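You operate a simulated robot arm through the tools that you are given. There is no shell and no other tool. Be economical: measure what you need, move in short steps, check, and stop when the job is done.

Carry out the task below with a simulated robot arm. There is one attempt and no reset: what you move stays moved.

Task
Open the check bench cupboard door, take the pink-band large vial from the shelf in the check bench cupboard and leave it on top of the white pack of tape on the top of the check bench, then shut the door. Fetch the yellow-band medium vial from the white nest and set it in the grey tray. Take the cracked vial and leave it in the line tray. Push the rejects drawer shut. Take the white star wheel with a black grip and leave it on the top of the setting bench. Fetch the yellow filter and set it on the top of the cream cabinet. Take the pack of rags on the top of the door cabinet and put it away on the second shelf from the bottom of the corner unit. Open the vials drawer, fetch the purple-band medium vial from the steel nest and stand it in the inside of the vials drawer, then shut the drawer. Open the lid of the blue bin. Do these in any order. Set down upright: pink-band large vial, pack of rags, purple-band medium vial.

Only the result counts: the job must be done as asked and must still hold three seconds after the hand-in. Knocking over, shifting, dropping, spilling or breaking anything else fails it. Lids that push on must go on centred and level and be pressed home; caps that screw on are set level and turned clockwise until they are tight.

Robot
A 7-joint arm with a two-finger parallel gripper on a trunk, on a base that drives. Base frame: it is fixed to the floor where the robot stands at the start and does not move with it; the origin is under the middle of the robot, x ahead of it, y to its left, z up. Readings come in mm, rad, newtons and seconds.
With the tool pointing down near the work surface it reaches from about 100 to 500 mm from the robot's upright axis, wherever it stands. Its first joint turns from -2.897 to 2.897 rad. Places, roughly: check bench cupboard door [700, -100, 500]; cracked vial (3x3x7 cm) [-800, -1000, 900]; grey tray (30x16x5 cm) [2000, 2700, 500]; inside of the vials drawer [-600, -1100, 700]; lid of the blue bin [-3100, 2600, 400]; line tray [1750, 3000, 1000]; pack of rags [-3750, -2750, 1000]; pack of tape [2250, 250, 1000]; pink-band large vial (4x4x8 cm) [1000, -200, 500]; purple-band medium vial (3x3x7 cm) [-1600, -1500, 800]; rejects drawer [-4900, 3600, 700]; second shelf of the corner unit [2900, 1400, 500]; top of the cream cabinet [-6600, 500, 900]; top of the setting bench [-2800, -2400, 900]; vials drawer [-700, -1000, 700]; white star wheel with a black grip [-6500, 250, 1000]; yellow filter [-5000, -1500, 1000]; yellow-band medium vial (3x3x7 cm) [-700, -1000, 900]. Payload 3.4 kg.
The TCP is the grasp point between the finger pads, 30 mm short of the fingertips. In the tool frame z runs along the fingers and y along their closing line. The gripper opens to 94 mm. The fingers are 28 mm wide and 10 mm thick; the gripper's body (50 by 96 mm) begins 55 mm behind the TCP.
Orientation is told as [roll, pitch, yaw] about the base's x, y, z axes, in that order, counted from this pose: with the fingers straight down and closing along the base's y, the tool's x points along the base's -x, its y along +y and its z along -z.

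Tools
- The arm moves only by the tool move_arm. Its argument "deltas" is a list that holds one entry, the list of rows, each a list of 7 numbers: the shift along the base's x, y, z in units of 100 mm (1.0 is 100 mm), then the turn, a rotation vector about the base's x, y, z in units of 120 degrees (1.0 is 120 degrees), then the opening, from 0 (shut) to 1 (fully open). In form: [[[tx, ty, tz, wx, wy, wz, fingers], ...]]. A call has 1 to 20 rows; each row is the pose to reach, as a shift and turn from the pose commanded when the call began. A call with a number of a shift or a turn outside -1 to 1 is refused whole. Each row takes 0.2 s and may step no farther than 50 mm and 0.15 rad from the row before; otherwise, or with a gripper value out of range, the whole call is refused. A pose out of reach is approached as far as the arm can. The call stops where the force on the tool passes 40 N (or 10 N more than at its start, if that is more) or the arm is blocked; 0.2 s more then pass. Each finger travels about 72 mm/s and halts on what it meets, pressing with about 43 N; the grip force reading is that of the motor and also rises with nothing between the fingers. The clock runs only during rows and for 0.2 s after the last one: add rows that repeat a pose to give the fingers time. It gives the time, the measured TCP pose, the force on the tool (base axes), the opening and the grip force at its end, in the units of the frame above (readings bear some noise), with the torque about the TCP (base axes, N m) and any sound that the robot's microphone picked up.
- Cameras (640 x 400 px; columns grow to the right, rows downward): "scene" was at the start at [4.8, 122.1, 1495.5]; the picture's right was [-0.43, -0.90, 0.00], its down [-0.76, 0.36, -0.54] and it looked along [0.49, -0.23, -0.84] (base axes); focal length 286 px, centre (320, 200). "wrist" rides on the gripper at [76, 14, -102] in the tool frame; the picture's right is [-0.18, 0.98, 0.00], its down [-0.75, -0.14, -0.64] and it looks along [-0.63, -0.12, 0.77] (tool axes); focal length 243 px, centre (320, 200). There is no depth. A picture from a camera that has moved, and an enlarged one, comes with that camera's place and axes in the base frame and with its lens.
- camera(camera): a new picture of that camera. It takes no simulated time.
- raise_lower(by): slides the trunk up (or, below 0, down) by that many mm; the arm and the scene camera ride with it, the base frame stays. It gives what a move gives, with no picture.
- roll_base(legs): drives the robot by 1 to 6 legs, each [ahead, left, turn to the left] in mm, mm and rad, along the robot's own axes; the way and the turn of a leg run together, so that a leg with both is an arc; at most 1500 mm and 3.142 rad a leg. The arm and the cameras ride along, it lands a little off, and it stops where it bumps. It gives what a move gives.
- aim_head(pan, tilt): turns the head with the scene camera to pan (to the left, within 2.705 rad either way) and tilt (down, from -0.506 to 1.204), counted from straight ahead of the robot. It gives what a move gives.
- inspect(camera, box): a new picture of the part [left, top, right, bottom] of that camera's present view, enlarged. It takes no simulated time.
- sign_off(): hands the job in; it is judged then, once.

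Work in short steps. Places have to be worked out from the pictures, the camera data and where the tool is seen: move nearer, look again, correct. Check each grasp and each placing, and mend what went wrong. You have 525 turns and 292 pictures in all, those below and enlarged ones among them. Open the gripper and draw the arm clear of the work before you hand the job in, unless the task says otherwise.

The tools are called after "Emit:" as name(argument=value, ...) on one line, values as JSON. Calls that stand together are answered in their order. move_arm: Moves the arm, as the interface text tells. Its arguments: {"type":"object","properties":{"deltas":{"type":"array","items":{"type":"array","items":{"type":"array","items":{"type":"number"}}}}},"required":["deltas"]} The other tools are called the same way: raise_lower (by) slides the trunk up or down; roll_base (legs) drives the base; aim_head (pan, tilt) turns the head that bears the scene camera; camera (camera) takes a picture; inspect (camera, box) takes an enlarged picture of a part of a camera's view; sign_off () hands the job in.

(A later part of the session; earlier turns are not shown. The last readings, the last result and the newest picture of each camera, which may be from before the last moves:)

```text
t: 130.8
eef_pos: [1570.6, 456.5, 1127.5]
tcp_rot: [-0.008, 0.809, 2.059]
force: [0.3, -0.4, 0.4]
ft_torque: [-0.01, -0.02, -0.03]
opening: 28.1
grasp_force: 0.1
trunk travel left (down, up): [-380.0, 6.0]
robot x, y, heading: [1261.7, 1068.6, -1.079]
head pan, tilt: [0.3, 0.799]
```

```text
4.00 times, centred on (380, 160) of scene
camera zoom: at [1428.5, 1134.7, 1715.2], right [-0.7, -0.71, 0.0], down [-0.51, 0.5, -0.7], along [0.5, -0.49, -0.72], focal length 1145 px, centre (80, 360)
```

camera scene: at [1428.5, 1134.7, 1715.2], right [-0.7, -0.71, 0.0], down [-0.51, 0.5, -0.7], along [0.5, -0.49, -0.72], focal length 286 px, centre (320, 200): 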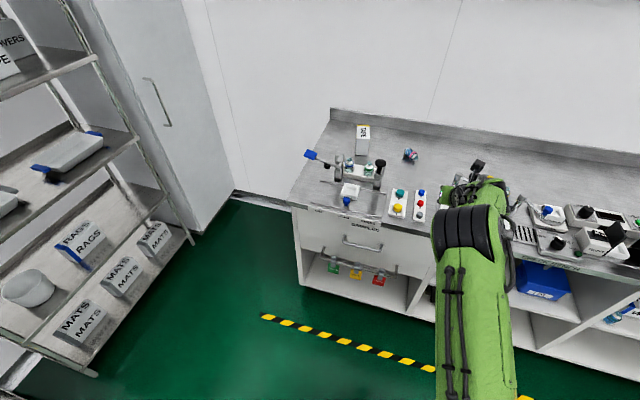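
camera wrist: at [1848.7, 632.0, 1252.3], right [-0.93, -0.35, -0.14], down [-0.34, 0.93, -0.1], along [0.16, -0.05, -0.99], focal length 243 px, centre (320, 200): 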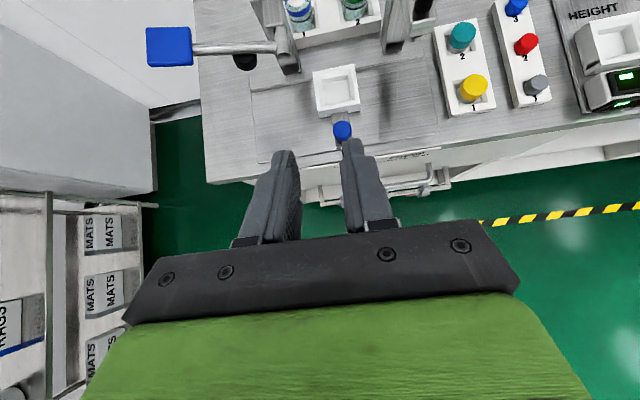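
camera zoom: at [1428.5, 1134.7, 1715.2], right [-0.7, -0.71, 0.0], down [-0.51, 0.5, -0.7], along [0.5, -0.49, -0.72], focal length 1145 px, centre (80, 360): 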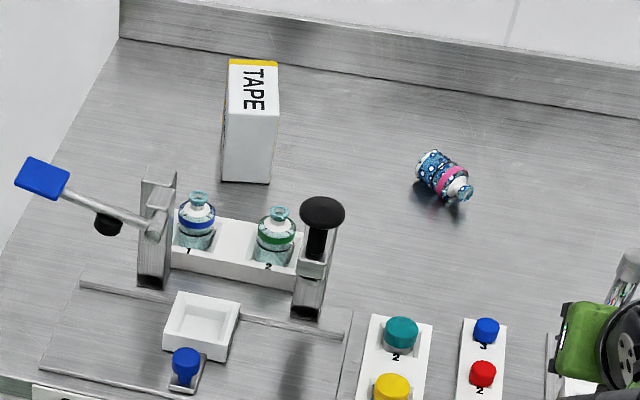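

The vial lies intact on its side, neck toward the robot's right-front. I drive closer (slowly) to see how near the base can get to the bench.

Emit:
roll_base(legs=[[0, 0, -0.02], [0, 90, 0], [380, 0, 0]])

Emit:
roll_base(legs=[[100, 0, 0]])

Emit:
camera(camera="wrist")

Emit:
aim_head(pan=0, tilt=1.1)

Emit:
camera(camera="scene")

```text
t: 134.3
eef_pos: [1812.3, 152.7, 1127.0]
tcp_rot: [-0.007, 0.807, 2.042]
force: [-0.1, -0.8, -0.4]
ft_torque: [0.02, 0.01, -0.02]
opening: 28.1
grasp_force: 0.0
trunk travel left (down, up): [-380.0, 6.0]
robot x, y, heading: [1516.4, 769.1, -1.097]
head pan, tilt: [0.3, 0.799]
```

```text
t: 135.4
eef_pos: [1859.0, 66.1, 1126.1]
tcp_rot: [-0.007, 0.806, 2.044]
force: [-0.9, -1.4, 0.3]
ft_torque: [0.02, 0.01, -0.01]
opening: 28.4
grasp_force: 0.1
trunk travel left (down, up): [-380.0, 6.0]
robot x, y, heading: [1563.9, 681.0, -1.094]
head pan, tilt: [0.3, 0.799]
```

```text
227 pictures are left
camera wrist: at [1835.3, 78.6, 1251.6], right [-0.93, -0.34, -0.14], down [-0.33, 0.94, -0.1], along [0.16, -0.05, -0.99], focal length 243 px, centre (320, 200)
```

wrist: 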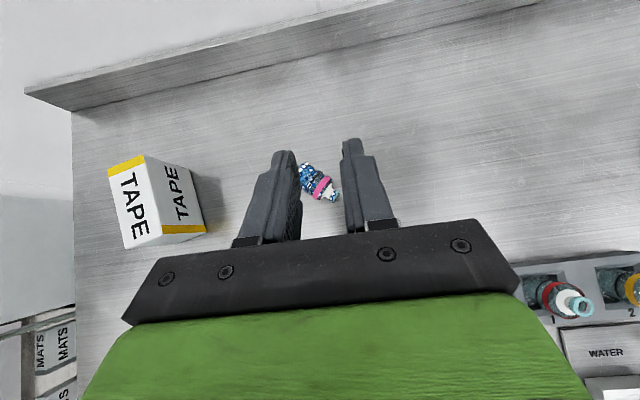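

```text
t: 136.2
eef_pos: [1857.4, 66.9, 1127.7]
tcp_rot: [-0.008, 0.807, 2.044]
force: [-0.2, -0.2, 0.4]
ft_torque: [-0.01, 0.0, -0.02]
opening: 28.0
grasp_force: 0.1
trunk travel left (down, up): [-380.0, 6.0]
robot x, y, heading: [1563.0, 681.5, -1.096]
head pan, tilt: [0.0, 1.1]
```

```text
226 pictures are left
camera scene: at [1699.6, 747.9, 1693.5], right [-0.89, -0.46, 0.0], down [-0.41, 0.79, -0.45], along [0.21, -0.4, -0.89], focal length 286 px, centre (320, 200)
```

scene: 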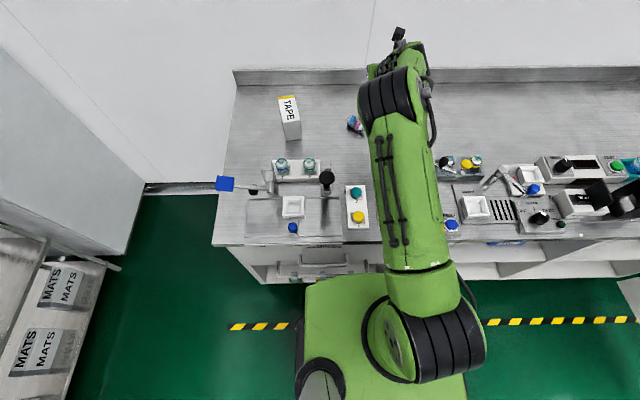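

Now I roll the tool 180° about its own axis (camera below), at height, for grasping the lying vial from its neck side.

Emit:
move_arm(deltas=[[[0, 0, 0, 0.022, -0.0429, -0.0482, 0.5], [0, 0, 0, 0.044, -0.0858, -0.0964, 0.7], [0, 0, 0, 0.066, -0.1287, -0.1446, 0.8], [0, 0, 0, 0.088, -0.1716, -0.1927, 0.8], [0, 0, 0, 0.11, -0.2145, -0.2409, 0.8], [0, 0, 0, 0.132, -0.2574, -0.2891, 0.8], [0, 0, 0, 0.154, -0.3003, -0.3373, 0.8], [0, 0, 0, 0.176, -0.3433, -0.3855, 0.8], [0, 0, 0, 0.198, -0.3862, -0.4336, 0.8], [0, 0, 0, 0.22, -0.4291, -0.4818, 0.8], [0, 0, 0, 0.242, -0.472, -0.53, 0.8]]])

Emit:
move_arm(deltas=[[[0, 0, 0, 0.022, -0.0429, -0.0482, 0.8], [0, 0, 0, 0.044, -0.0858, -0.0964, 0.8], [0, 0, 0, 0.066, -0.1287, -0.1446, 0.8], [0, 0, 0, 0.088, -0.1716, -0.1927, 0.8], [0, 0, 0, 0.11, -0.2145, -0.2409, 0.8], [0, 0, 0, 0.132, -0.2574, -0.2891, 0.8], [0, 0, 0, 0.154, -0.3003, -0.3373, 0.8], [0, 0, 0, 0.176, -0.3433, -0.3855, 0.8], [0, 0, 0, 0.198, -0.3862, -0.4336, 0.8], [0, 0, 0, 0.22, -0.4291, -0.4818, 0.8], [0, 0, 0, 0.242, -0.472, -0.53, 0.8]]])

Emit:
move_arm(deltas=[[[0, 0, 0, 0, 0, 0.06, 0.8], [0, 0, 0, 0, 0, 0.12, 0.8], [0, 0, 0, 0, 0, 0.18, 0.8], [0, 0, 0, 0, 0, 0.24, 0.8], [0, 0, 0, 0, 0, 0.3, 0.8], [0, 0, 0, 0, 0, 0.342, 0.8]]])

Emit:
camera(camera="wrist")

```text
t: 138.6
eef_pos: [1857.8, 65.0, 1126.7]
tcp_rot: [-0.792, 0.015, 0.457]
force: [-0.2, 0.3, -0.1]
ft_torque: [0.03, 0.01, 0.0]
opening: 75.3
grasp_force: 0.0
trunk travel left (down, up): [-380.0, 6.0]
robot x, y, heading: [1560.9, 684.4, -1.094]
head pan, tilt: [0.0, 1.1]
```

```text
t: 141.0
eef_pos: [1858.9, 66.1, 1127.2]
tcp_rot: [-0.007, -0.765, -1.1]
force: [0.8, 0.5, -1.1]
ft_torque: [0.0, 0.0, 0.01]
opening: 75.2
grasp_force: 0.0
trunk travel left (down, up): [-380.0, 6.0]
robot x, y, heading: [1562.5, 679.5, -1.095]
head pan, tilt: [0.0, 1.1]
```

```text
t: 142.4
eef_pos: [1859.2, 66.5, 1126.6]
tcp_rot: [-0.006, -0.765, -0.379]
force: [-0.3, -0.3, -0.9]
ft_torque: [-0.02, 0.0, 0.03]
opening: 75.2
grasp_force: 0.1
trunk travel left (down, up): [-380.0, 6.0]
robot x, y, heading: [1557.6, 678.9, -1.093]
head pan, tilt: [0.0, 1.1]
```

```text
225 pictures are left
camera wrist: at [1746.3, 127.9, 1147.4], right [0.49, 0.86, 0.12], down [0.04, -0.16, 0.99], along [0.87, -0.48, -0.12], focal length 243 px, centre (320, 200)
```

wrist: 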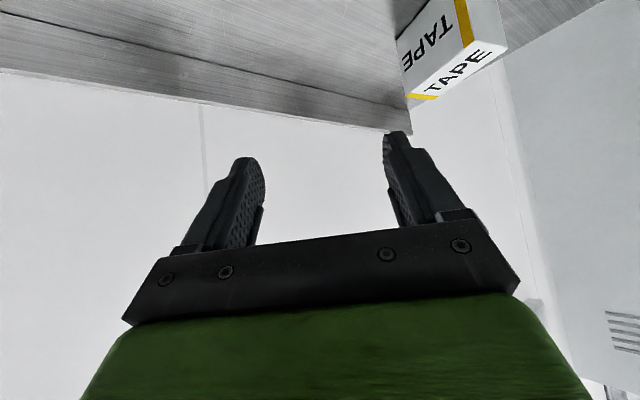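

Emit:
inspect(camera="scene", box=[320, 60, 440, 135])

```text
5.33 times, centred on (380, 98) of scene
camera zoom: at [1699.6, 746.7, 1693.5], right [-0.89, -0.46, 0.0], down [-0.41, 0.79, -0.45], along [0.21, -0.4, -0.89], focal length 1526 px, centre (0, 747)
```

zoom: 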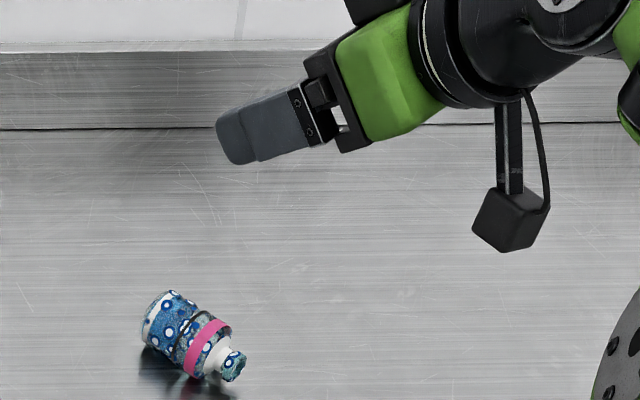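

I lower the trunk 150 mm, then move over the vial and align yaw.

Emit:
raise_lower(by=-150)

Emit:
move_arm(deltas=[[[0.28, -0.15, 0, 0, 0, 0.028, 0.8], [0.57, -0.31, 0, 0, 0, 0.028, 0.8]]])

Emit:
inspect(camera="scene", box=[320, 60, 440, 135])

```text
t: 144.2
eef_pos: [1858.6, 66.9, 976.6]
tcp_rot: [-0.007, -0.764, -0.38]
force: [0.9, 0.8, -0.1]
ft_torque: [-0.03, -0.01, 0.0]
opening: 75.1
grasp_force: 0.0
trunk travel left (down, up): [-230.0, 156.0]
robot x, y, heading: [1561.3, 678.3, -1.099]
head pan, tilt: [0.0, 1.1]
```

```text
t: 144.8
eef_pos: [1896.7, 67.8, 974.2]
tcp_rot: [-0.007, -0.763, -0.321]
force: [0.6, -0.3, 0.5]
ft_torque: [-0.01, -0.02, -0.01]
opening: 75.4
grasp_force: 0.0
out of reach, approached as far as the arm can: row 1, 2
trunk travel left (down, up): [-230.0, 156.0]
robot x, y, heading: [1560.9, 680.5, -1.102]
head pan, tilt: [0.0, 1.1]
```

```text
5.33 times, centred on (380, 98) of scene
camera zoom: at [1699.7, 747.6, 1543.3], right [-0.89, -0.46, 0.0], down [-0.41, 0.79, -0.45], along [0.21, -0.4, -0.89], focal length 1526 px, centre (0, 747)
```

zoom: 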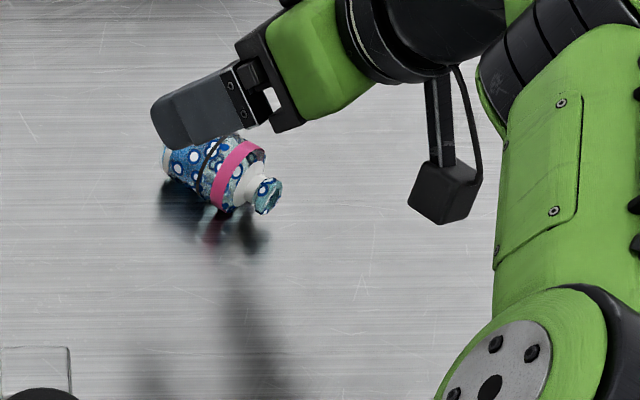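

Out of reach by a little; I drive 60 mm closer.

Emit:
roll_base(legs=[[60, 0, 0]])

Emit:
inspect(camera="scene", box=[300, 60, 420, 135])

Emit:
camera(camera="scene")

```text
t: 145.7
eef_pos: [1910.5, 43.1, 973.4]
tcp_rot: [-0.007, -0.763, -0.321]
force: [0.5, 0.7, 1.1]
ft_torque: [0.01, 0.04, -0.04]
opening: 75.1
grasp_force: 0.1
trunk travel left (down, up): [-230.0, 156.0]
robot x, y, heading: [1575.0, 654.7, -1.088]
head pan, tilt: [0.0, 1.1]
stopped in leg 1: the robot was blocked; the commanded pose is now the measured one
```

```text
5.33 times, centred on (360, 98) of scene
camera zoom: at [1712.1, 723.1, 1543.3], right [-0.89, -0.46, 0.0], down [-0.41, 0.79, -0.46], along [0.21, -0.4, -0.89], focal length 1526 px, centre (107, 747)
```

zoom: 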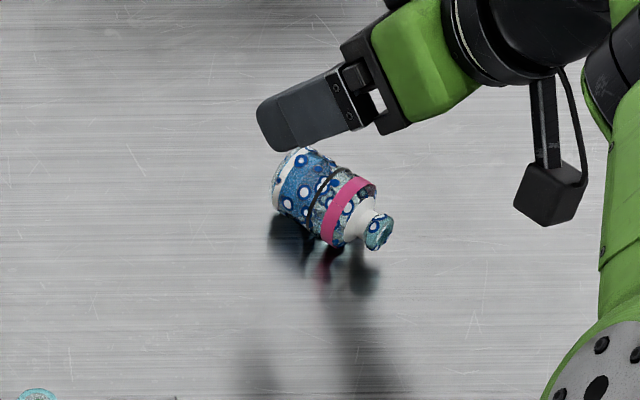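

```text
221 pictures are left
camera scene: at [1712.1, 723.1, 1543.3], right [-0.89, -0.46, 0.0], down [-0.41, 0.79, -0.46], along [0.21, -0.4, -0.89], focal length 286 px, centre (320, 200)
```

scene: 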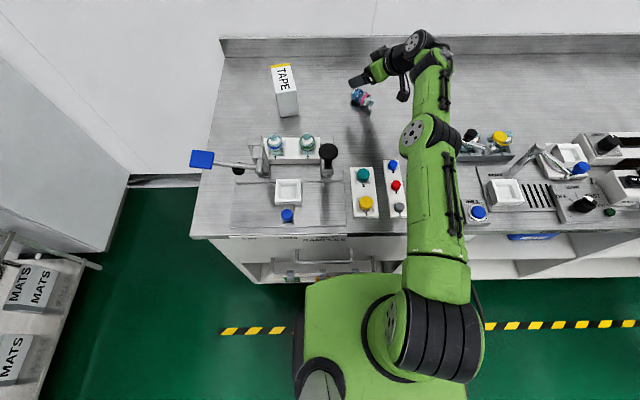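

Bench ≈ z 866, vial centre ≈ (1923,43). I align and descend part-way to check.

Emit:
move_arm(deltas=[[[0.03, 0.01, -0.2, 0, 0, 0.017, 0.8], [0.065, 0.015, -0.4, 0, 0, 0.034, 0.8]]])

Emit:
inspect(camera="scene", box=[300, 60, 420, 135])

Emit:
camera(camera="wrist")

```text
t: 146.3
eef_pos: [1911.9, 52.3, 934.0]
tcp_rot: [-0.007, -0.765, -0.25]
force: [-0.6, -1.0, 0.3]
ft_torque: [0.0, -0.01, -0.02]
opening: 75.2
grasp_force: 0.0
out of reach, approached as far as the arm can: row 1, 2
trunk travel left (down, up): [-230.0, 156.0]
robot x, y, heading: [1573.0, 653.3, -1.1]
head pan, tilt: [0.0, 1.1]
```

```text
5.33 times, centred on (360, 98) of scene
camera zoom: at [1712.9, 721.4, 1543.3], right [-0.89, -0.46, 0.0], down [-0.41, 0.79, -0.45], along [0.21, -0.4, -0.89], focal length 1526 px, centre (107, 747)
```

zoom: 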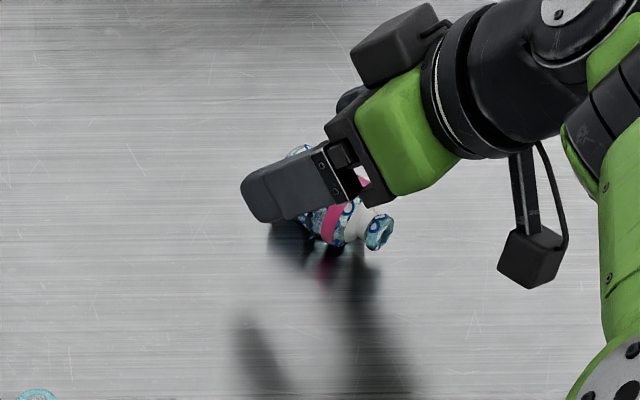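

```text
219 pictures are left
camera wrist: at [1794.1, 100.2, 953.9], right [0.38, 0.92, 0.12], down [0.06, -0.16, 0.99], along [0.92, -0.36, -0.12], focal length 243 px, centre (320, 200)
```

wrist: 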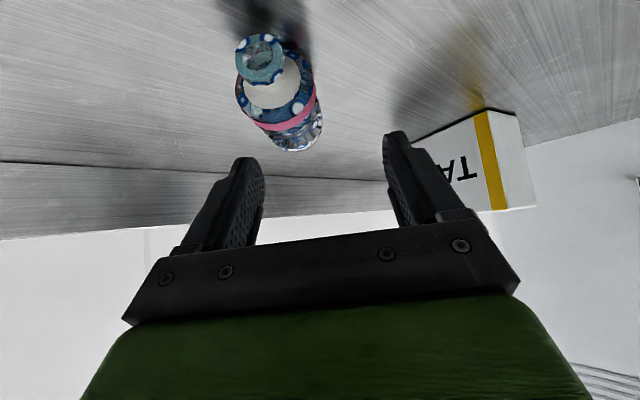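

The wrist camera now shows the vial well: axis aligned, about 9 mm to one side. I lower by trunk 25 and shift.

Emit:
raise_lower(by=-20)

Emit:
move_arm(deltas=[[[-0.02, -0.1, 0, 0, 0, 0, 0.8], [-0.02, -0.1, 0, 0, 0, 0, 0.8]]])

Emit:
camera(camera="wrist")

```text
t: 147.0
eef_pos: [1912.5, 53.8, 914.0]
tcp_rot: [-0.005, -0.764, -0.25]
force: [0.6, -0.2, 1.0]
ft_torque: [0.02, 0.0, 0.0]
opening: 75.2
grasp_force: 0.1
trunk travel left (down, up): [-210.0, 176.0]
robot x, y, heading: [1577.9, 655.1, -1.099]
head pan, tilt: [0.0, 1.1]
```

```text
t: 147.6
eef_pos: [1909.2, 50.1, 913.4]
tcp_rot: [-0.004, -0.763, -0.251]
force: [0.4, 1.2, 0.0]
ft_torque: [-0.02, 0.02, -0.04]
opening: 75.1
grasp_force: 0.1
out of reach, approached as far as the arm can: row 1, 2
trunk travel left (down, up): [-210.0, 176.0]
robot x, y, heading: [1572.8, 656.6, -1.091]
head pan, tilt: [0.0, 1.1]
```

```text
218 pictures are left
camera wrist: at [1789.9, 98.0, 933.9], right [0.38, 0.92, 0.12], down [0.06, -0.16, 0.99], along [0.92, -0.36, -0.12], focal length 243 px, centre (320, 200)
```

wrist: 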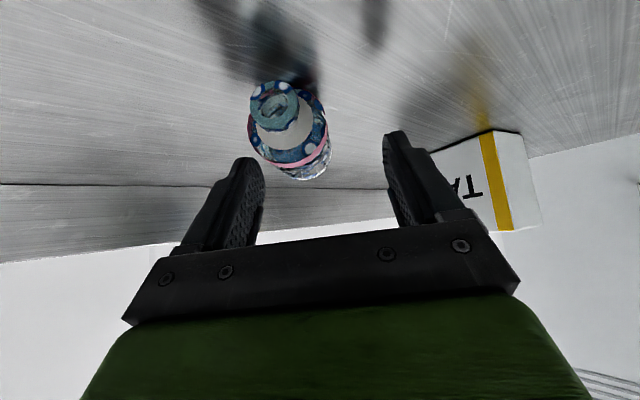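

Vial is between the fingers (slightly off-centre, fine). Lower the last 11 mm and close.

Emit:
raise_lower(by=-11)

Emit:
move_arm(deltas=[[[0, 0, 0, 0, 0, 0, 0.6], [0, 0, 0, 0, 0, 0, 0.4], [0, 0, 0, 0, 0, 0, 0.2], [0, 0, 0, 0, 0, 0, 0.2], [0, 0, 0, 0, 0, 0, 0.2]]])

Emit:
camera(camera="wrist")

```text
t: 148.2
eef_pos: [1907.5, 50.6, 901.7]
tcp_rot: [-0.007, -0.763, -0.252]
force: [0.7, 0.1, -0.1]
ft_torque: [-0.02, -0.03, -0.05]
opening: 75.1
grasp_force: 0.0
trunk travel left (down, up): [-199.0, 187.0]
robot x, y, heading: [1577.3, 657.5, -1.099]
head pan, tilt: [0.0, 1.1]
```

```text
t: 149.4
eef_pos: [1908.6, 51.2, 902.6]
tcp_rot: [-0.005, -0.763, -0.252]
force: [-0.2, 0.4, 1.8]
ft_torque: [0.01, -0.04, 0.02]
opening: 37.7
grasp_force: 42.9
trunk travel left (down, up): [-199.0, 187.0]
robot x, y, heading: [1577.7, 655.8, -1.095]
head pan, tilt: [0.0, 1.1]
```

```text
217 pictures are left
camera wrist: at [1789.8, 97.9, 923.4], right [0.38, 0.92, 0.12], down [0.06, -0.16, 0.99], along [0.92, -0.36, -0.12], focal length 243 px, centre (320, 200)
```

wrist: 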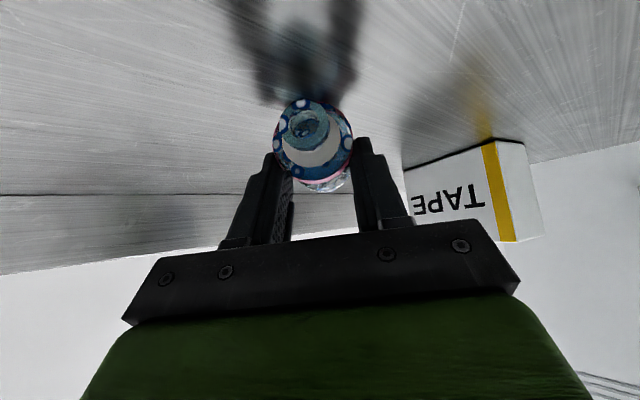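

Gripped firmly (37.7 mm). Raise with the trunk, then back off to have room to re-orient.

Emit:
raise_lower(by=187)

Emit:
roll_base(legs=[[-300, 0, 0]])

Emit:
camera(camera="wrist")

```text
t: 151.4
eef_pos: [1907.9, 49.9, 1089.4]
tcp_rot: [-0.004, -0.762, -0.251]
force: [0.1, 0.1, -1.5]
ft_torque: [-0.03, 0.0, 0.04]
opening: 37.5
grasp_force: 42.9
trunk travel left (down, up): [-386.0, 0.0]
robot x, y, heading: [1577.4, 654.3, -1.092]
head pan, tilt: [0.0, 1.1]
```

```text
t: 153.5
eef_pos: [1770.2, 315.9, 1089.3]
tcp_rot: [-0.004, -0.765, -0.255]
force: [-0.2, 0.2, 0.4]
ft_torque: [0.01, 0.03, -0.04]
opening: 37.9
grasp_force: 43.2
trunk travel left (down, up): [-386.0, 0.0]
robot x, y, heading: [1438.1, 921.0, -1.1]
head pan, tilt: [0.0, 1.1]
```

```text
216 pictures are left
camera wrist: at [1651.6, 362.8, 1109.4], right [0.38, 0.92, 0.12], down [0.06, -0.16, 0.99], along [0.92, -0.37, -0.12], focal length 243 px, centre (320, 200)
```

wrist: 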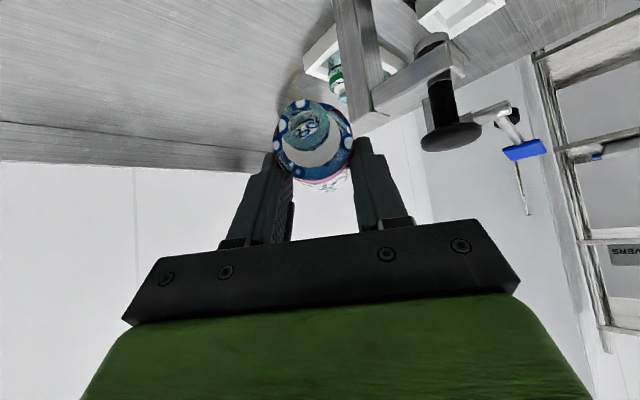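

Held well. Back off a bit more, then re-orient: pitch to tool-down.

Emit:
roll_base(legs=[[-200, 0, 0]])

Emit:
move_arm(deltas=[[[0, 0, 0, 0.015, 0.059, 0, 0.2], [0, 0, 0, 0.03, 0.118, 0, 0.2], [0, 0, 0, 0.045, 0.176, 0, 0.2], [0, 0, 0, 0.06, 0.235, 0, 0.2], [0, 0, 0, 0.075, 0.294, 0, 0.2], [0, 0, 0, 0.09, 0.353, 0, 0.2]]])

Emit:
move_arm(deltas=[[[0, 0, 0, 0, 0, 0.06, 0.2], [0, 0, 0, 0, 0, 0.12, 0.2], [0, 0, 0, 0, 0, 0.18, 0.2], [0, 0, 0, 0, 0, 0.24, 0.2], [0, 0, 0, 0, 0, 0.3, 0.2], [0, 0, 0, 0, 0, 0.36, 0.2], [0, 0, 0, 0, 0, 0.42, 0.2], [0, 0, 0, 0, 0, 0.48, 0.2], [0, 0, 0, 0, 0, 0.54, 0.2], [0, 0, 0, 0, 0, 0.6, 0.2]]])

Emit:
move_arm(deltas=[[[0, 0, 0, 0, 0, 0.06, 0.2], [0, 0, 0, 0, 0, 0.12, 0.2], [0, 0, 0, 0, 0, 0.18, 0.2], [0, 0, 0, 0, 0, 0.24, 0.2], [0, 0, 0, 0, 0, 0.3, 0.2], [0, 0, 0, 0, 0, 0.36, 0.2], [0, 0, 0, 0, 0, 0.42, 0.2], [0, 0, 0, 0, 0, 0.48, 0.2], [0, 0, 0, 0, 0, 0.505, 0.2]]])

```text
t: 155.1
eef_pos: [1681.5, 490.8, 1088.2]
tcp_rot: [-0.004, -0.765, -0.253]
force: [0.5, 0.3, -0.6]
ft_torque: [-0.01, 0.02, 0.0]
opening: 37.6
grasp_force: 43.1
trunk travel left (down, up): [-386.0, 0.0]
robot x, y, heading: [1348.0, 1097.1, -1.094]
head pan, tilt: [0.0, 1.1]
```

```text
t: 156.5
eef_pos: [1639.5, 561.2, 1087.4]
tcp_rot: [-0.009, -0.04, -0.253]
force: [-0.2, -0.3, -0.5]
ft_torque: [0.02, 0.0, 0.02]
opening: 37.6
grasp_force: 43.5
out of reach, approached as far as the arm can: row 1, 2, 3, 4, 5, 6
trunk travel left (down, up): [-386.0, 0.0]
robot x, y, heading: [1351.9, 1093.3, -1.098]
head pan, tilt: [0.0, 1.1]
```

```text
t: 158.7
eef_pos: [1637.6, 568.7, 1085.2]
tcp_rot: [-0.007, 0.002, 1.009]
force: [-0.5, -0.1, -0.1]
ft_torque: [-0.01, -0.02, 0.0]
opening: 37.8
grasp_force: 43.4
out of reach, approached as far as the arm can: row 1, 2, 3, 4, 5, 6, 7, 8, 9, 10
trunk travel left (down, up): [-386.0, 0.0]
robot x, y, heading: [1348.5, 1097.8, -1.099]
head pan, tilt: [0.0, 1.1]
```

```text
t: 160.7
eef_pos: [1638.0, 569.3, 1085.6]
tcp_rot: [-0.006, -0.001, 2.062]
force: [0.9, -0.9, -0.6]
ft_torque: [0.03, 0.0, -0.01]
opening: 37.6
grasp_force: 42.4
trunk travel left (down, up): [-386.0, 0.0]
robot x, y, heading: [1351.7, 1095.4, -1.098]
head pan, tilt: [0.0, 1.1]
```

Now pitch forward so the vial becomes upright.

Emit:
move_arm(deltas=[[[0, 0, 0, -0.057, -0.03, 0, 0.2], [0, 0, 0, -0.113, -0.06, 0, 0.2], [0, 0, 0, -0.17, -0.091, 0, 0.2], [0, 0, 0, -0.227, -0.121, 0, 0.2], [0, 0, 0, -0.283, -0.152, 0, 0.2], [0, 0, 0, -0.34, -0.182, 0, 0.2]]])

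Emit:
camera(camera="wrist")

Emit:
aim_head(pan=0.2, tilt=0.7)

Emit:
camera(camera="scene")

```text
t: 162.1
eef_pos: [1639.0, 570.4, 1085.3]
tcp_rot: [-0.005, 0.809, 2.065]
force: [0.4, 1.5, -1.1]
ft_torque: [0.03, 0.02, -0.03]
opening: 37.8
grasp_force: 42.9
out of reach, approached as far as the arm can: row 1, 2, 3
trunk travel left (down, up): [-386.0, 0.0]
robot x, y, heading: [1350.3, 1097.1, -1.093]
head pan, tilt: [0.0, 1.1]
```

```text
215 pictures are left
camera wrist: at [1616.0, 583.2, 1210.7], right [-0.92, -0.36, -0.14], down [-0.35, 0.93, -0.1], along [0.16, -0.05, -0.99], focal length 243 px, centre (320, 200)
```

wrist: 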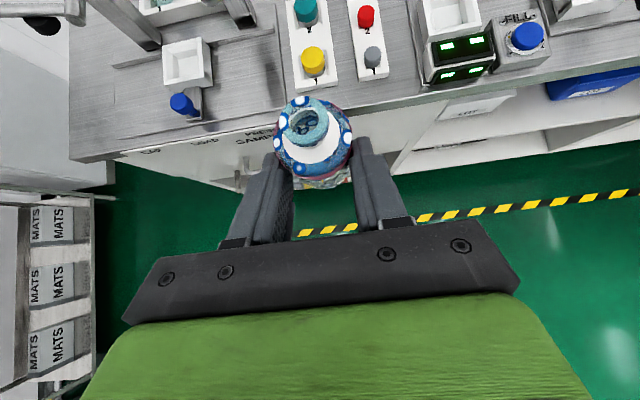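

```text
t: 162.9
eef_pos: [1637.8, 569.4, 1085.8]
tcp_rot: [-0.009, 0.806, 2.064]
force: [-0.3, -0.6, -1.5]
ft_torque: [-0.03, -0.04, -0.02]
opening: 37.7
grasp_force: 43.0
trunk travel left (down, up): [-386.0, 0.0]
robot x, y, heading: [1347.0, 1095.6, -1.094]
head pan, tilt: [0.201, 0.7]
```

```text
214 pictures are left
camera scene: at [1512.0, 1151.6, 1728.7], right [-0.78, -0.62, 0.0], down [-0.4, 0.5, -0.76], along [0.48, -0.6, -0.64], focal length 286 px, centre (320, 200)
```

scene: 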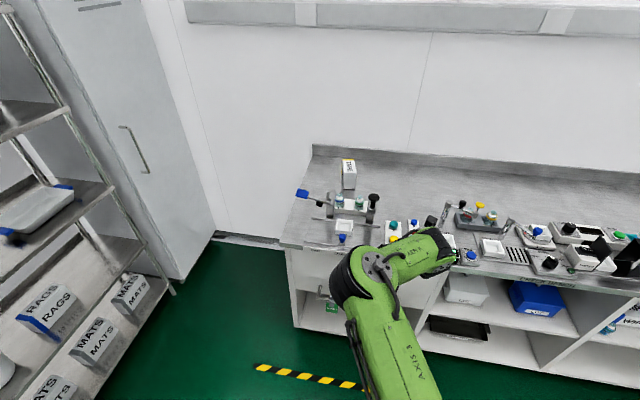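

The vial is upright again. I zoom to measure the posts and the box heights.

Emit:
inspect(camera="scene", box=[285, 145, 405, 220])

```text
5.33 times, centred on (345, 182) of scene
camera zoom: at [1512.0, 1151.6, 1728.7], right [-0.78, -0.62, 0.0], down [-0.4, 0.5, -0.76], along [0.48, -0.6, -0.64], focal length 1526 px, centre (187, 293)
```

zoom: 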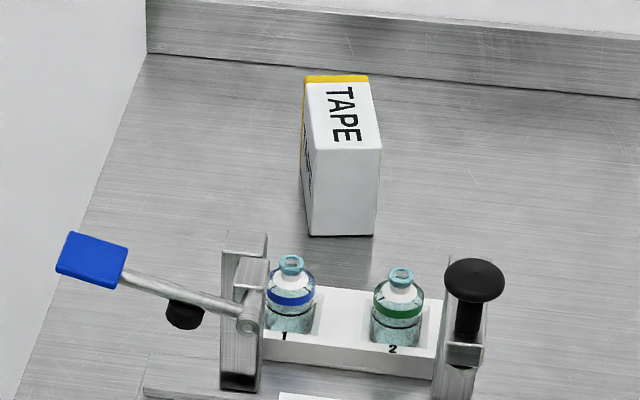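

Posts top ≈ 1018, box top ≈ 966. I'll bring the arm in between the posts: shift left 205, yaw slightly left, then drive ahead.

Emit:
roll_base(legs=[[0, 205, 0]])

Emit:
move_arm(deltas=[[[0, 0, 0.1, 0, 0, 0.035, 0.2], [0, 0, 0.2, 0, 0, 0.065, 0.2]]])

Emit:
roll_base(legs=[[300, 0, 0]])

Emit:
camera(camera="wrist")

```text
t: 164.6
eef_pos: [1820.9, 661.9, 1084.7]
tcp_rot: [-0.008, 0.807, 2.061]
force: [-1.0, 0.0, 0.1]
ft_torque: [0.02, 0.03, -0.02]
opening: 37.5
grasp_force: 42.8
trunk travel left (down, up): [-386.0, 0.0]
robot x, y, heading: [1534.1, 1190.0, -1.097]
head pan, tilt: [0.201, 0.7]
```

```text
t: 165.2
eef_pos: [1819.1, 663.6, 1105.4]
tcp_rot: [-0.007, 0.808, 2.2]
force: [0.3, 0.0, 0.4]
ft_torque: [0.01, 0.01, -0.02]
opening: 37.7
grasp_force: 42.6
trunk travel left (down, up): [-386.0, 0.0]
robot x, y, heading: [1532.1, 1188.5, -1.103]
head pan, tilt: [0.201, 0.7]
```

```text
t: 167.2
eef_pos: [1956.8, 391.5, 1104.8]
tcp_rot: [-0.009, 0.807, 2.198]
force: [0.4, -0.1, -0.6]
ft_torque: [-0.01, 0.04, -0.01]
opening: 37.7
grasp_force: 42.8
trunk travel left (down, up): [-386.0, 0.0]
robot x, y, heading: [1671.3, 921.8, -1.1]
head pan, tilt: [0.201, 0.7]
```

```text
212 pictures are left
camera wrist: at [1931.9, 401.1, 1229.7], right [-0.87, -0.48, -0.14], down [-0.47, 0.88, -0.1], along [0.17, -0.02, -0.99], focal length 243 px, centre (320, 200)
```

wrist: 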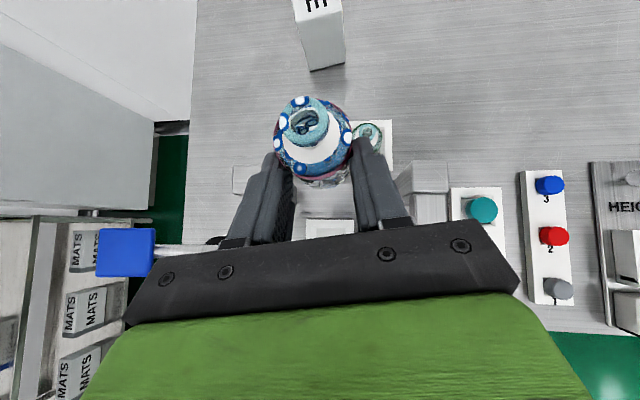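

Emit:
roll_base(legs=[[170, 0, 0]])

Emit:
camera(camera="wrist")

Emit:
camera(camera="scene")

```text
t: 168.7
eef_pos: [2032.5, 239.7, 1104.7]
tcp_rot: [-0.009, 0.808, 2.194]
force: [1.3, 0.3, -0.3]
ft_torque: [0.02, -0.04, 0.0]
opening: 37.5
grasp_force: 43.0
trunk travel left (down, up): [-386.0, 0.0]
robot x, y, heading: [1746.1, 763.0, -1.103]
head pan, tilt: [0.201, 0.7]
```

```text
211 pictures are left
camera wrist: at [2008.0, 249.4, 1229.6], right [-0.87, -0.48, -0.14], down [-0.47, 0.88, -0.1], along [0.17, -0.02, -0.99], focal length 243 px, centre (320, 200)
```

wrist: 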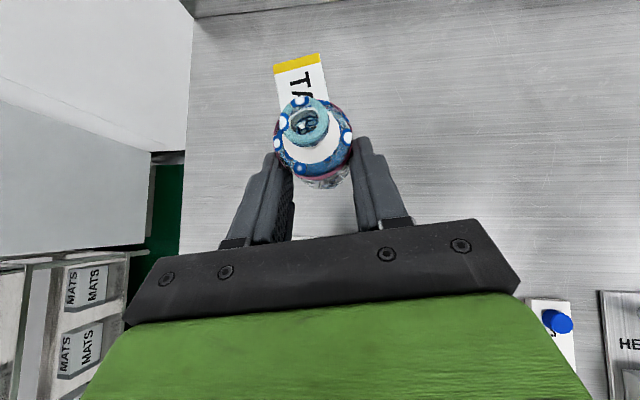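

```text
210 pictures are left
camera scene: at [1909.9, 822.5, 1728.7], right [-0.78, -0.62, 0.0], down [-0.4, 0.51, -0.76], along [0.48, -0.6, -0.64], focal length 286 px, centre (320, 200)
```

scene: 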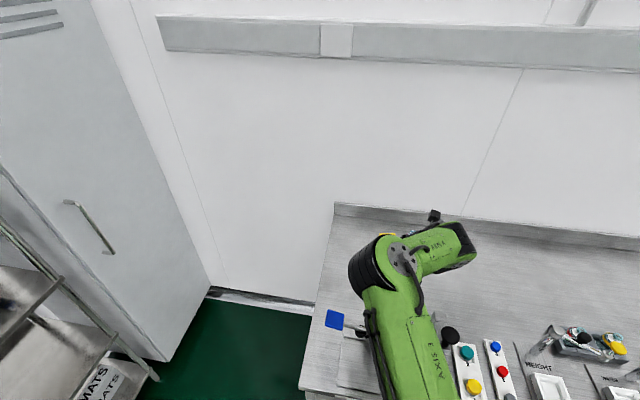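

Box centre ≈ (2119,158). Small arm steps toward it at height.

Emit:
move_arm(deltas=[[[0.12, -0.1, 0, 0, 0, 0, 0.2], [0.24, -0.2, 0, 0, 0, 0, 0.2], [0.36, -0.3, 0, 0, 0, 0, 0.2], [0.48, -0.41, 0, 0, 0, 0, 0.2], [0.6, -0.52, 0, 0, 0, 0, 0.2], [0.71, -0.62, 0, 0, 0, 0, 0.2]]])

Emit:
camera(camera="wrist")

```text
t: 170.1
eef_pos: [2104.3, 177.9, 1104.7]
tcp_rot: [-0.007, 0.805, 2.193]
force: [0.3, -0.8, -0.5]
ft_torque: [-0.01, 0.02, -0.01]
opening: 37.7
grasp_force: 42.9
trunk travel left (down, up): [-386.0, 0.0]
robot x, y, heading: [1743.4, 765.2, -1.098]
head pan, tilt: [0.201, 0.7]
```

```text
209 pictures are left
camera wrist: at [2078.7, 187.4, 1230.4], right [-0.87, -0.48, -0.14], down [-0.47, 0.88, -0.1], along [0.17, -0.02, -0.99], focal length 243 px, centre (320, 200)
```

wrist: 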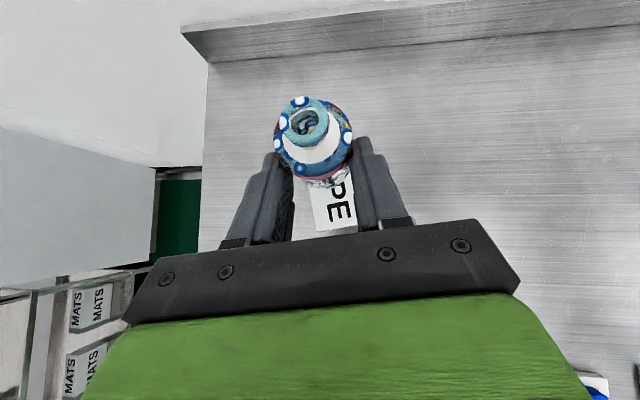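

Over the box. Fine shift then lower with the trunk.

Emit:
move_arm(deltas=[[[0.05, -0.03, 0, 0, 0, 0, 0.2], [0.09, -0.06, 0, 0, 0, 0, 0.2]]])

Emit:
raise_lower(by=-80)

Emit:
camera(camera="wrist")

Emit:
inspect(camera="scene", box=[300, 180, 500, 400])

```text
t: 170.7
eef_pos: [2113.6, 171.0, 1106.3]
tcp_rot: [-0.011, 0.806, 2.194]
force: [0.3, -0.3, -0.8]
ft_torque: [0.05, 0.02, -0.03]
opening: 37.6
grasp_force: 43.4
trunk travel left (down, up): [-386.0, 0.0]
robot x, y, heading: [1747.9, 769.5, -1.101]
head pan, tilt: [0.201, 0.7]
```

```text
t: 171.8
eef_pos: [2112.7, 172.2, 1024.9]
tcp_rot: [-0.009, 0.807, 2.195]
force: [-0.3, 0.4, -1.3]
ft_torque: [-0.02, 0.01, -0.02]
opening: 37.7
grasp_force: 43.2
trunk travel left (down, up): [-306.0, 80.0]
robot x, y, heading: [1744.3, 765.2, -1.098]
head pan, tilt: [0.201, 0.7]
```

```text
208 pictures are left
camera wrist: at [2087.6, 181.9, 1150.7], right [-0.87, -0.48, -0.14], down [-0.47, 0.88, -0.1], along [0.17, -0.02, -0.99], focal length 243 px, centre (320, 200)
```

wrist: 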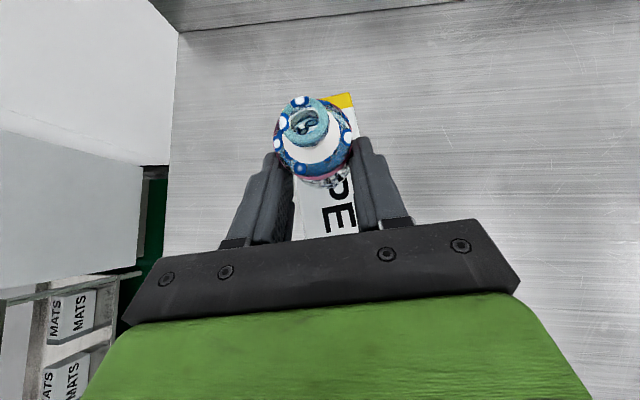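

```text
1.82 times, centred on (400, 290) of scene
camera zoom: at [1909.3, 823.6, 1648.5], right [-0.78, -0.62, 0.0], down [-0.4, 0.5, -0.76], along [0.48, -0.6, -0.64], focal length 520 px, centre (174, 36)
```

zoom: 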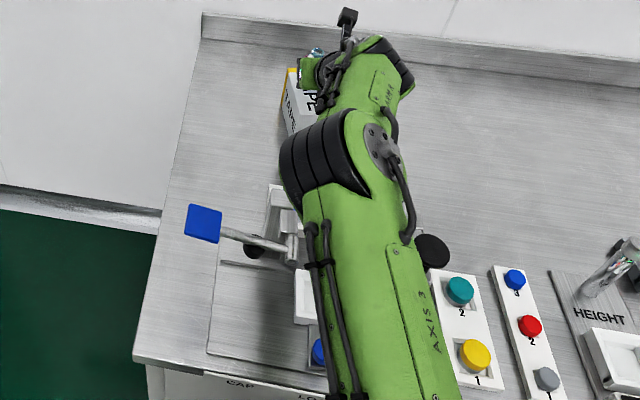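

Aligned. Lower until contact.

Emit:
raise_lower(by=-18)

Emit:
move_arm(deltas=[[[0, 0, -0.03, 0, 0, 0, 0.2], [0, 0, -0.06, 0, 0, 0, 0.2]]])

```text
t: 172.5
eef_pos: [2112.8, 172.2, 1007.2]
tcp_rot: [-0.008, 0.808, 2.194]
force: [0.0, -0.6, 0.5]
ft_torque: [-0.01, 0.03, -0.01]
opening: 37.7
grasp_force: 42.7
trunk travel left (down, up): [-288.0, 98.0]
robot x, y, heading: [1745.9, 768.2, -1.105]
head pan, tilt: [0.201, 0.7]
```

```text
t: 173.1
eef_pos: [2113.7, 173.0, 1005.2]
tcp_rot: [-0.007, 0.815, 2.198]
force: [0.6, -0.5, 9.6]
ft_torque: [-0.21, -0.06, 0.03]
opening: 37.7
grasp_force: 43.2
trunk travel left (down, up): [-288.0, 98.0]
robot x, y, heading: [1745.8, 768.9, -1.105]
head pan, tilt: [0.201, 0.7]
```

Contact (9.6 N). Ease up 2 mm, then open slowly.

Emit:
move_arm(deltas=[[[0, 0, 0.03, 0, 0, 0, 0.2], [0, 0, 0.03, 0, 0, 0, 0.39], [0, 0, 0.03, 0, 0, 0, 0.42], [0, 0, 0.03, 0, 0, 0, 0.5], [0, 0, 0.03, 0, 0, 0, 0.6], [0, 0, 0.03, 0, 0, 0, 0.75], [0, 0, 0.03, 0, 0, 0, 0.75]]])

Emit:
camera(camera="wrist")

```text
t: 174.7
eef_pos: [2113.4, 171.2, 1004.5]
tcp_rot: [-0.008, 0.806, 2.193]
force: [-0.8, 0.0, 0.3]
ft_torque: [0.03, 0.01, 0.0]
opening: 70.3
grasp_force: 0.1
trunk travel left (down, up): [-288.0, 98.0]
robot x, y, heading: [1747.8, 769.1, -1.101]
head pan, tilt: [0.201, 0.7]
```

```text
206 pictures are left
camera wrist: at [2087.9, 181.4, 1129.3], right [-0.87, -0.48, -0.14], down [-0.47, 0.88, -0.1], along [0.17, -0.02, -0.99], focal length 243 px, centre (320, 200)
```

wrist: 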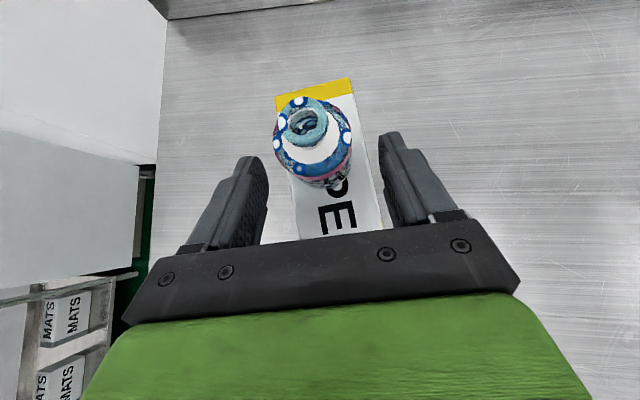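

The vial stands on the tape pack. Raise straight up by trunk and back out.

Emit:
raise_lower(by=98)

Emit:
roll_base(legs=[[-500, 0, 0]])

Emit:
camera(camera="scene")

Emit:
inspect(camera="scene", box=[260, 120, 420, 220])

```text
t: 176.0
eef_pos: [2113.4, 171.2, 1103.3]
tcp_rot: [-0.01, 0.807, 2.195]
force: [0.2, -0.2, -1.0]
ft_torque: [0.0, -0.02, 0.0]
opening: 70.3
grasp_force: 0.0
trunk travel left (down, up): [-386.0, 0.0]
robot x, y, heading: [1743.0, 766.3, -1.103]
head pan, tilt: [0.201, 0.7]
```

```text
t: 178.9
eef_pos: [1885.6, 611.5, 1101.7]
tcp_rot: [-0.008, 0.808, 2.186]
force: [-0.8, 0.5, 0.6]
ft_torque: [-0.01, -0.01, -0.06]
opening: 70.5
grasp_force: 0.1
trunk travel left (down, up): [-386.0, 0.0]
robot x, y, heading: [1524.8, 1210.8, -1.111]
head pan, tilt: [0.201, 0.7]
```

```text
205 pictures are left
camera scene: at [1687.4, 1265.0, 1728.7], right [-0.79, -0.61, 0.0], down [-0.4, 0.51, -0.77], along [0.47, -0.6, -0.64], focal length 286 px, centre (320, 200)
```

scene: 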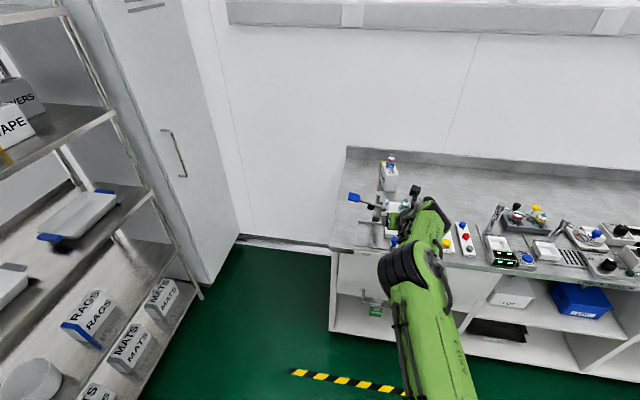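

```text
4.00 times, centred on (340, 170) of scene
camera zoom: at [1687.4, 1265.0, 1728.7], right [-0.79, -0.61, 0.0], down [-0.4, 0.51, -0.77], along [0.47, -0.6, -0.64], focal length 1145 px, centre (240, 320)
```

zoom: 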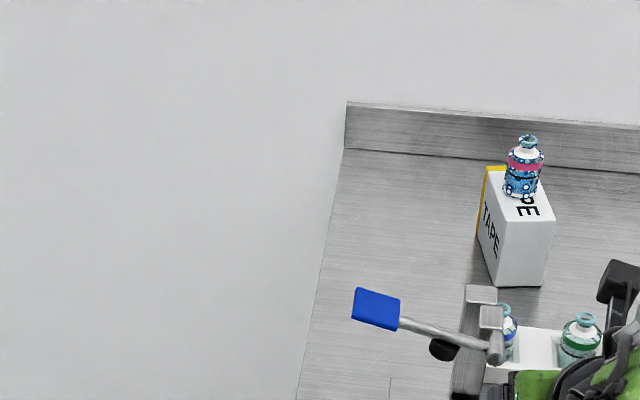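

The pink vial stands on the pack. Next: return to the cupboard, restore the teal vial's place, and close the door.

Emit:
roll_base(legs=[[0, -1130, 0.01]])

Emit:
raise_lower(by=-386)

Emit:
move_arm(deltas=[[[0, 0, -0.3, 0, 0, -0.035, 0.4], [0, 0, -0.6, 0, 0, -0.065, 0.2], [0, 0, -0.9, 0, 0, -0.065, 0.0], [0, 0, -0.9, 0, 0, -0.065, 0.0]]])

Emit:
aim_head(pan=0, tilt=0.7)

Emit:
camera(camera="scene")

```text
t: 184.7
eef_pos: [897.8, 109.4, 1102.7]
tcp_rot: [-0.008, 0.807, 2.204]
force: [0.7, -0.2, 0.6]
ft_torque: [0.03, -0.01, 0.0]
opening: 70.5
grasp_force: 0.0
trunk travel left (down, up): [-386.0, 0.0]
robot x, y, heading: [523.3, 704.0, -1.089]
head pan, tilt: [0.201, 0.7]
```

```text
t: 188.4
eef_pos: [899.3, 110.2, 717.9]
tcp_rot: [-0.009, 0.81, 2.207]
force: [1.4, 0.3, 0.8]
ft_torque: [0.0, -0.01, -0.02]
opening: 70.3
grasp_force: 0.0
trunk travel left (down, up): [0.0, 386.0]
robot x, y, heading: [523.5, 701.6, -1.094]
head pan, tilt: [0.201, 0.7]
```

```text
t: 189.4
eef_pos: [899.6, 111.0, 627.0]
tcp_rot: [-0.01, 0.807, 2.068]
force: [-0.9, 0.2, 0.3]
ft_torque: [-0.02, 0.01, 0.03]
opening: 0.0
grasp_force: 33.6
trunk travel left (down, up): [0.0, 386.0]
robot x, y, heading: [525.7, 703.4, -1.091]
head pan, tilt: [0.201, 0.7]
```

```text
t: 190.1
eef_pos: [898.2, 111.7, 627.5]
tcp_rot: [-0.011, 0.805, 2.069]
force: [-0.1, -0.2, 0.1]
ft_torque: [-0.02, -0.03, 0.0]
opening: 0.1
grasp_force: 32.8
trunk travel left (down, up): [0.0, 386.0]
robot x, y, heading: [524.1, 702.9, -1.092]
head pan, tilt: [0.0, 0.7]
```

```text
203 pictures are left
camera scene: at [674.4, 750.5, 1344.3], right [-0.89, -0.46, 0.0], down [-0.3, 0.57, -0.76], along [0.35, -0.68, -0.64], focal length 286 px, centre (320, 200)
```

scene: 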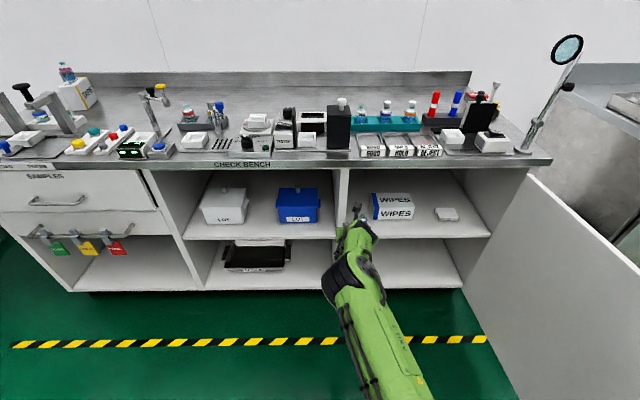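

Emit:
move_arm(deltas=[[[-0.35, -0.18, 0, 0, 0, -0.005, 0], [-0.69, -0.35, 0, 0, 0, -0.01, 0]]])

Emit:
camera(camera="wrist")

Emit:
inspect(camera="scene", box=[320, 150, 440, 225])

```text
t: 190.7
eef_pos: [829.9, 76.1, 625.8]
tcp_rot: [-0.009, 0.807, 2.046]
force: [-0.4, 0.2, -0.6]
ft_torque: [-0.02, -0.01, -0.01]
opening: 0.1
grasp_force: 32.2
trunk travel left (down, up): [0.0, 386.0]
robot x, y, heading: [527.3, 700.3, -1.09]
head pan, tilt: [0.0, 0.7]
```

```text
202 pictures are left
camera wrist: at [805.9, 89.5, 751.9], right [-0.93, -0.34, -0.14], down [-0.33, 0.94, -0.1], along [0.16, -0.05, -0.99], focal length 243 px, centre (320, 200)
```

wrist: 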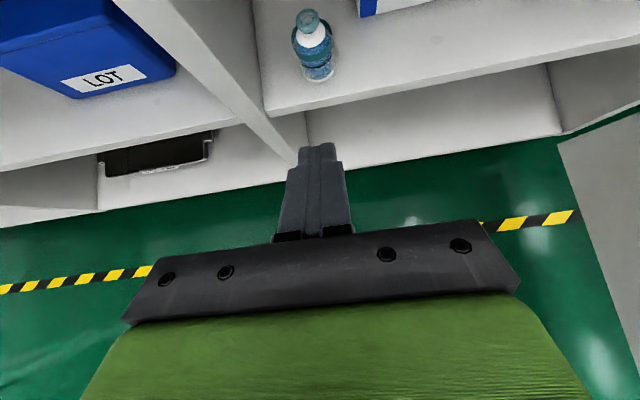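

```text
5.33 times, centred on (380, 188) of scene
camera zoom: at [674.0, 750.4, 1344.3], right [-0.89, -0.46, 0.0], down [-0.3, 0.57, -0.76], along [0.35, -0.68, -0.64], focal length 1526 px, centre (0, 267)
```

zoom: 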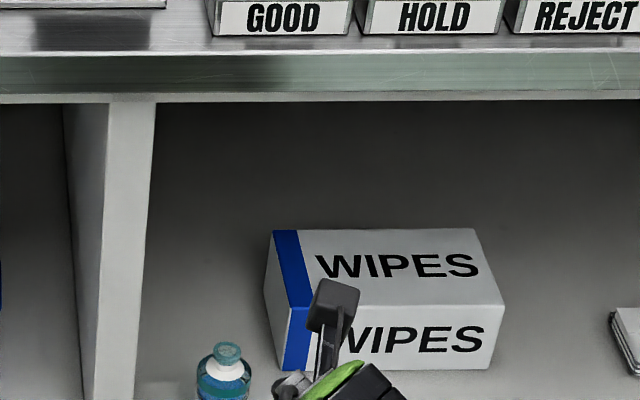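

The teal vial sits ~22 mm nearer the shelf edge than at first. I'll push it back gently with closed fingertips: retract, lower, drive in.

Emit:
move_arm(deltas=[[[-0.13, 0.26, -0.2, 0, 0, 0, 0], [-0.26, 0.52, -0.45, 0, 0, 0, 0], [-0.39, 0.78, -0.7, 0, 0, 0, 0], [-0.42, 0.84, -0.86, 0, 0, 0, 0]]])

Emit:
roll_base(legs=[[160, 0, 0]])

Emit:
camera(camera="wrist")

```text
t: 191.7
eef_pos: [789.7, 160.0, 540.3]
tcp_rot: [-0.007, 0.808, 2.049]
force: [0.1, -0.1, -0.5]
ft_torque: [-0.04, 0.03, 0.01]
opening: 0.2
grasp_force: 33.0
trunk travel left (down, up): [0.0, 386.0]
robot x, y, heading: [528.7, 702.7, -1.09]
head pan, tilt: [0.0, 0.7]
```

```text
t: 193.1
eef_pos: [861.5, 15.8, 541.0]
tcp_rot: [-0.008, 0.806, 2.046]
force: [-0.5, -0.6, -0.6]
ft_torque: [-0.02, 0.01, 0.01]
opening: 0.0
grasp_force: 33.0
trunk travel left (down, up): [0.0, 386.0]
robot x, y, heading: [600.5, 557.9, -1.094]
head pan, tilt: [0.0, 0.7]
```

```text
200 pictures are left
camera wrist: at [838.7, 29.6, 665.9], right [-0.93, -0.34, -0.14], down [-0.33, 0.94, -0.1], along [0.16, -0.05, -0.99], focal length 243 px, centre (320, 200)
```

wrist: 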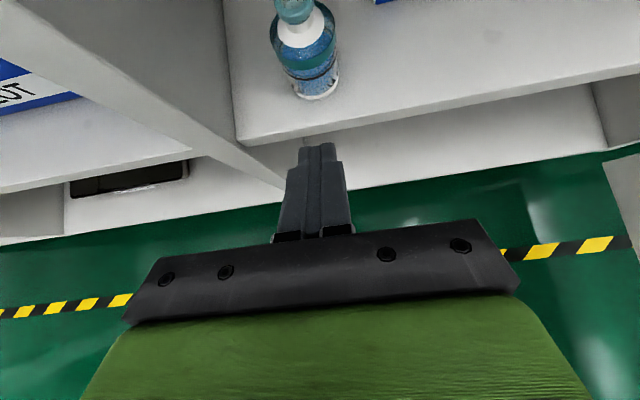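

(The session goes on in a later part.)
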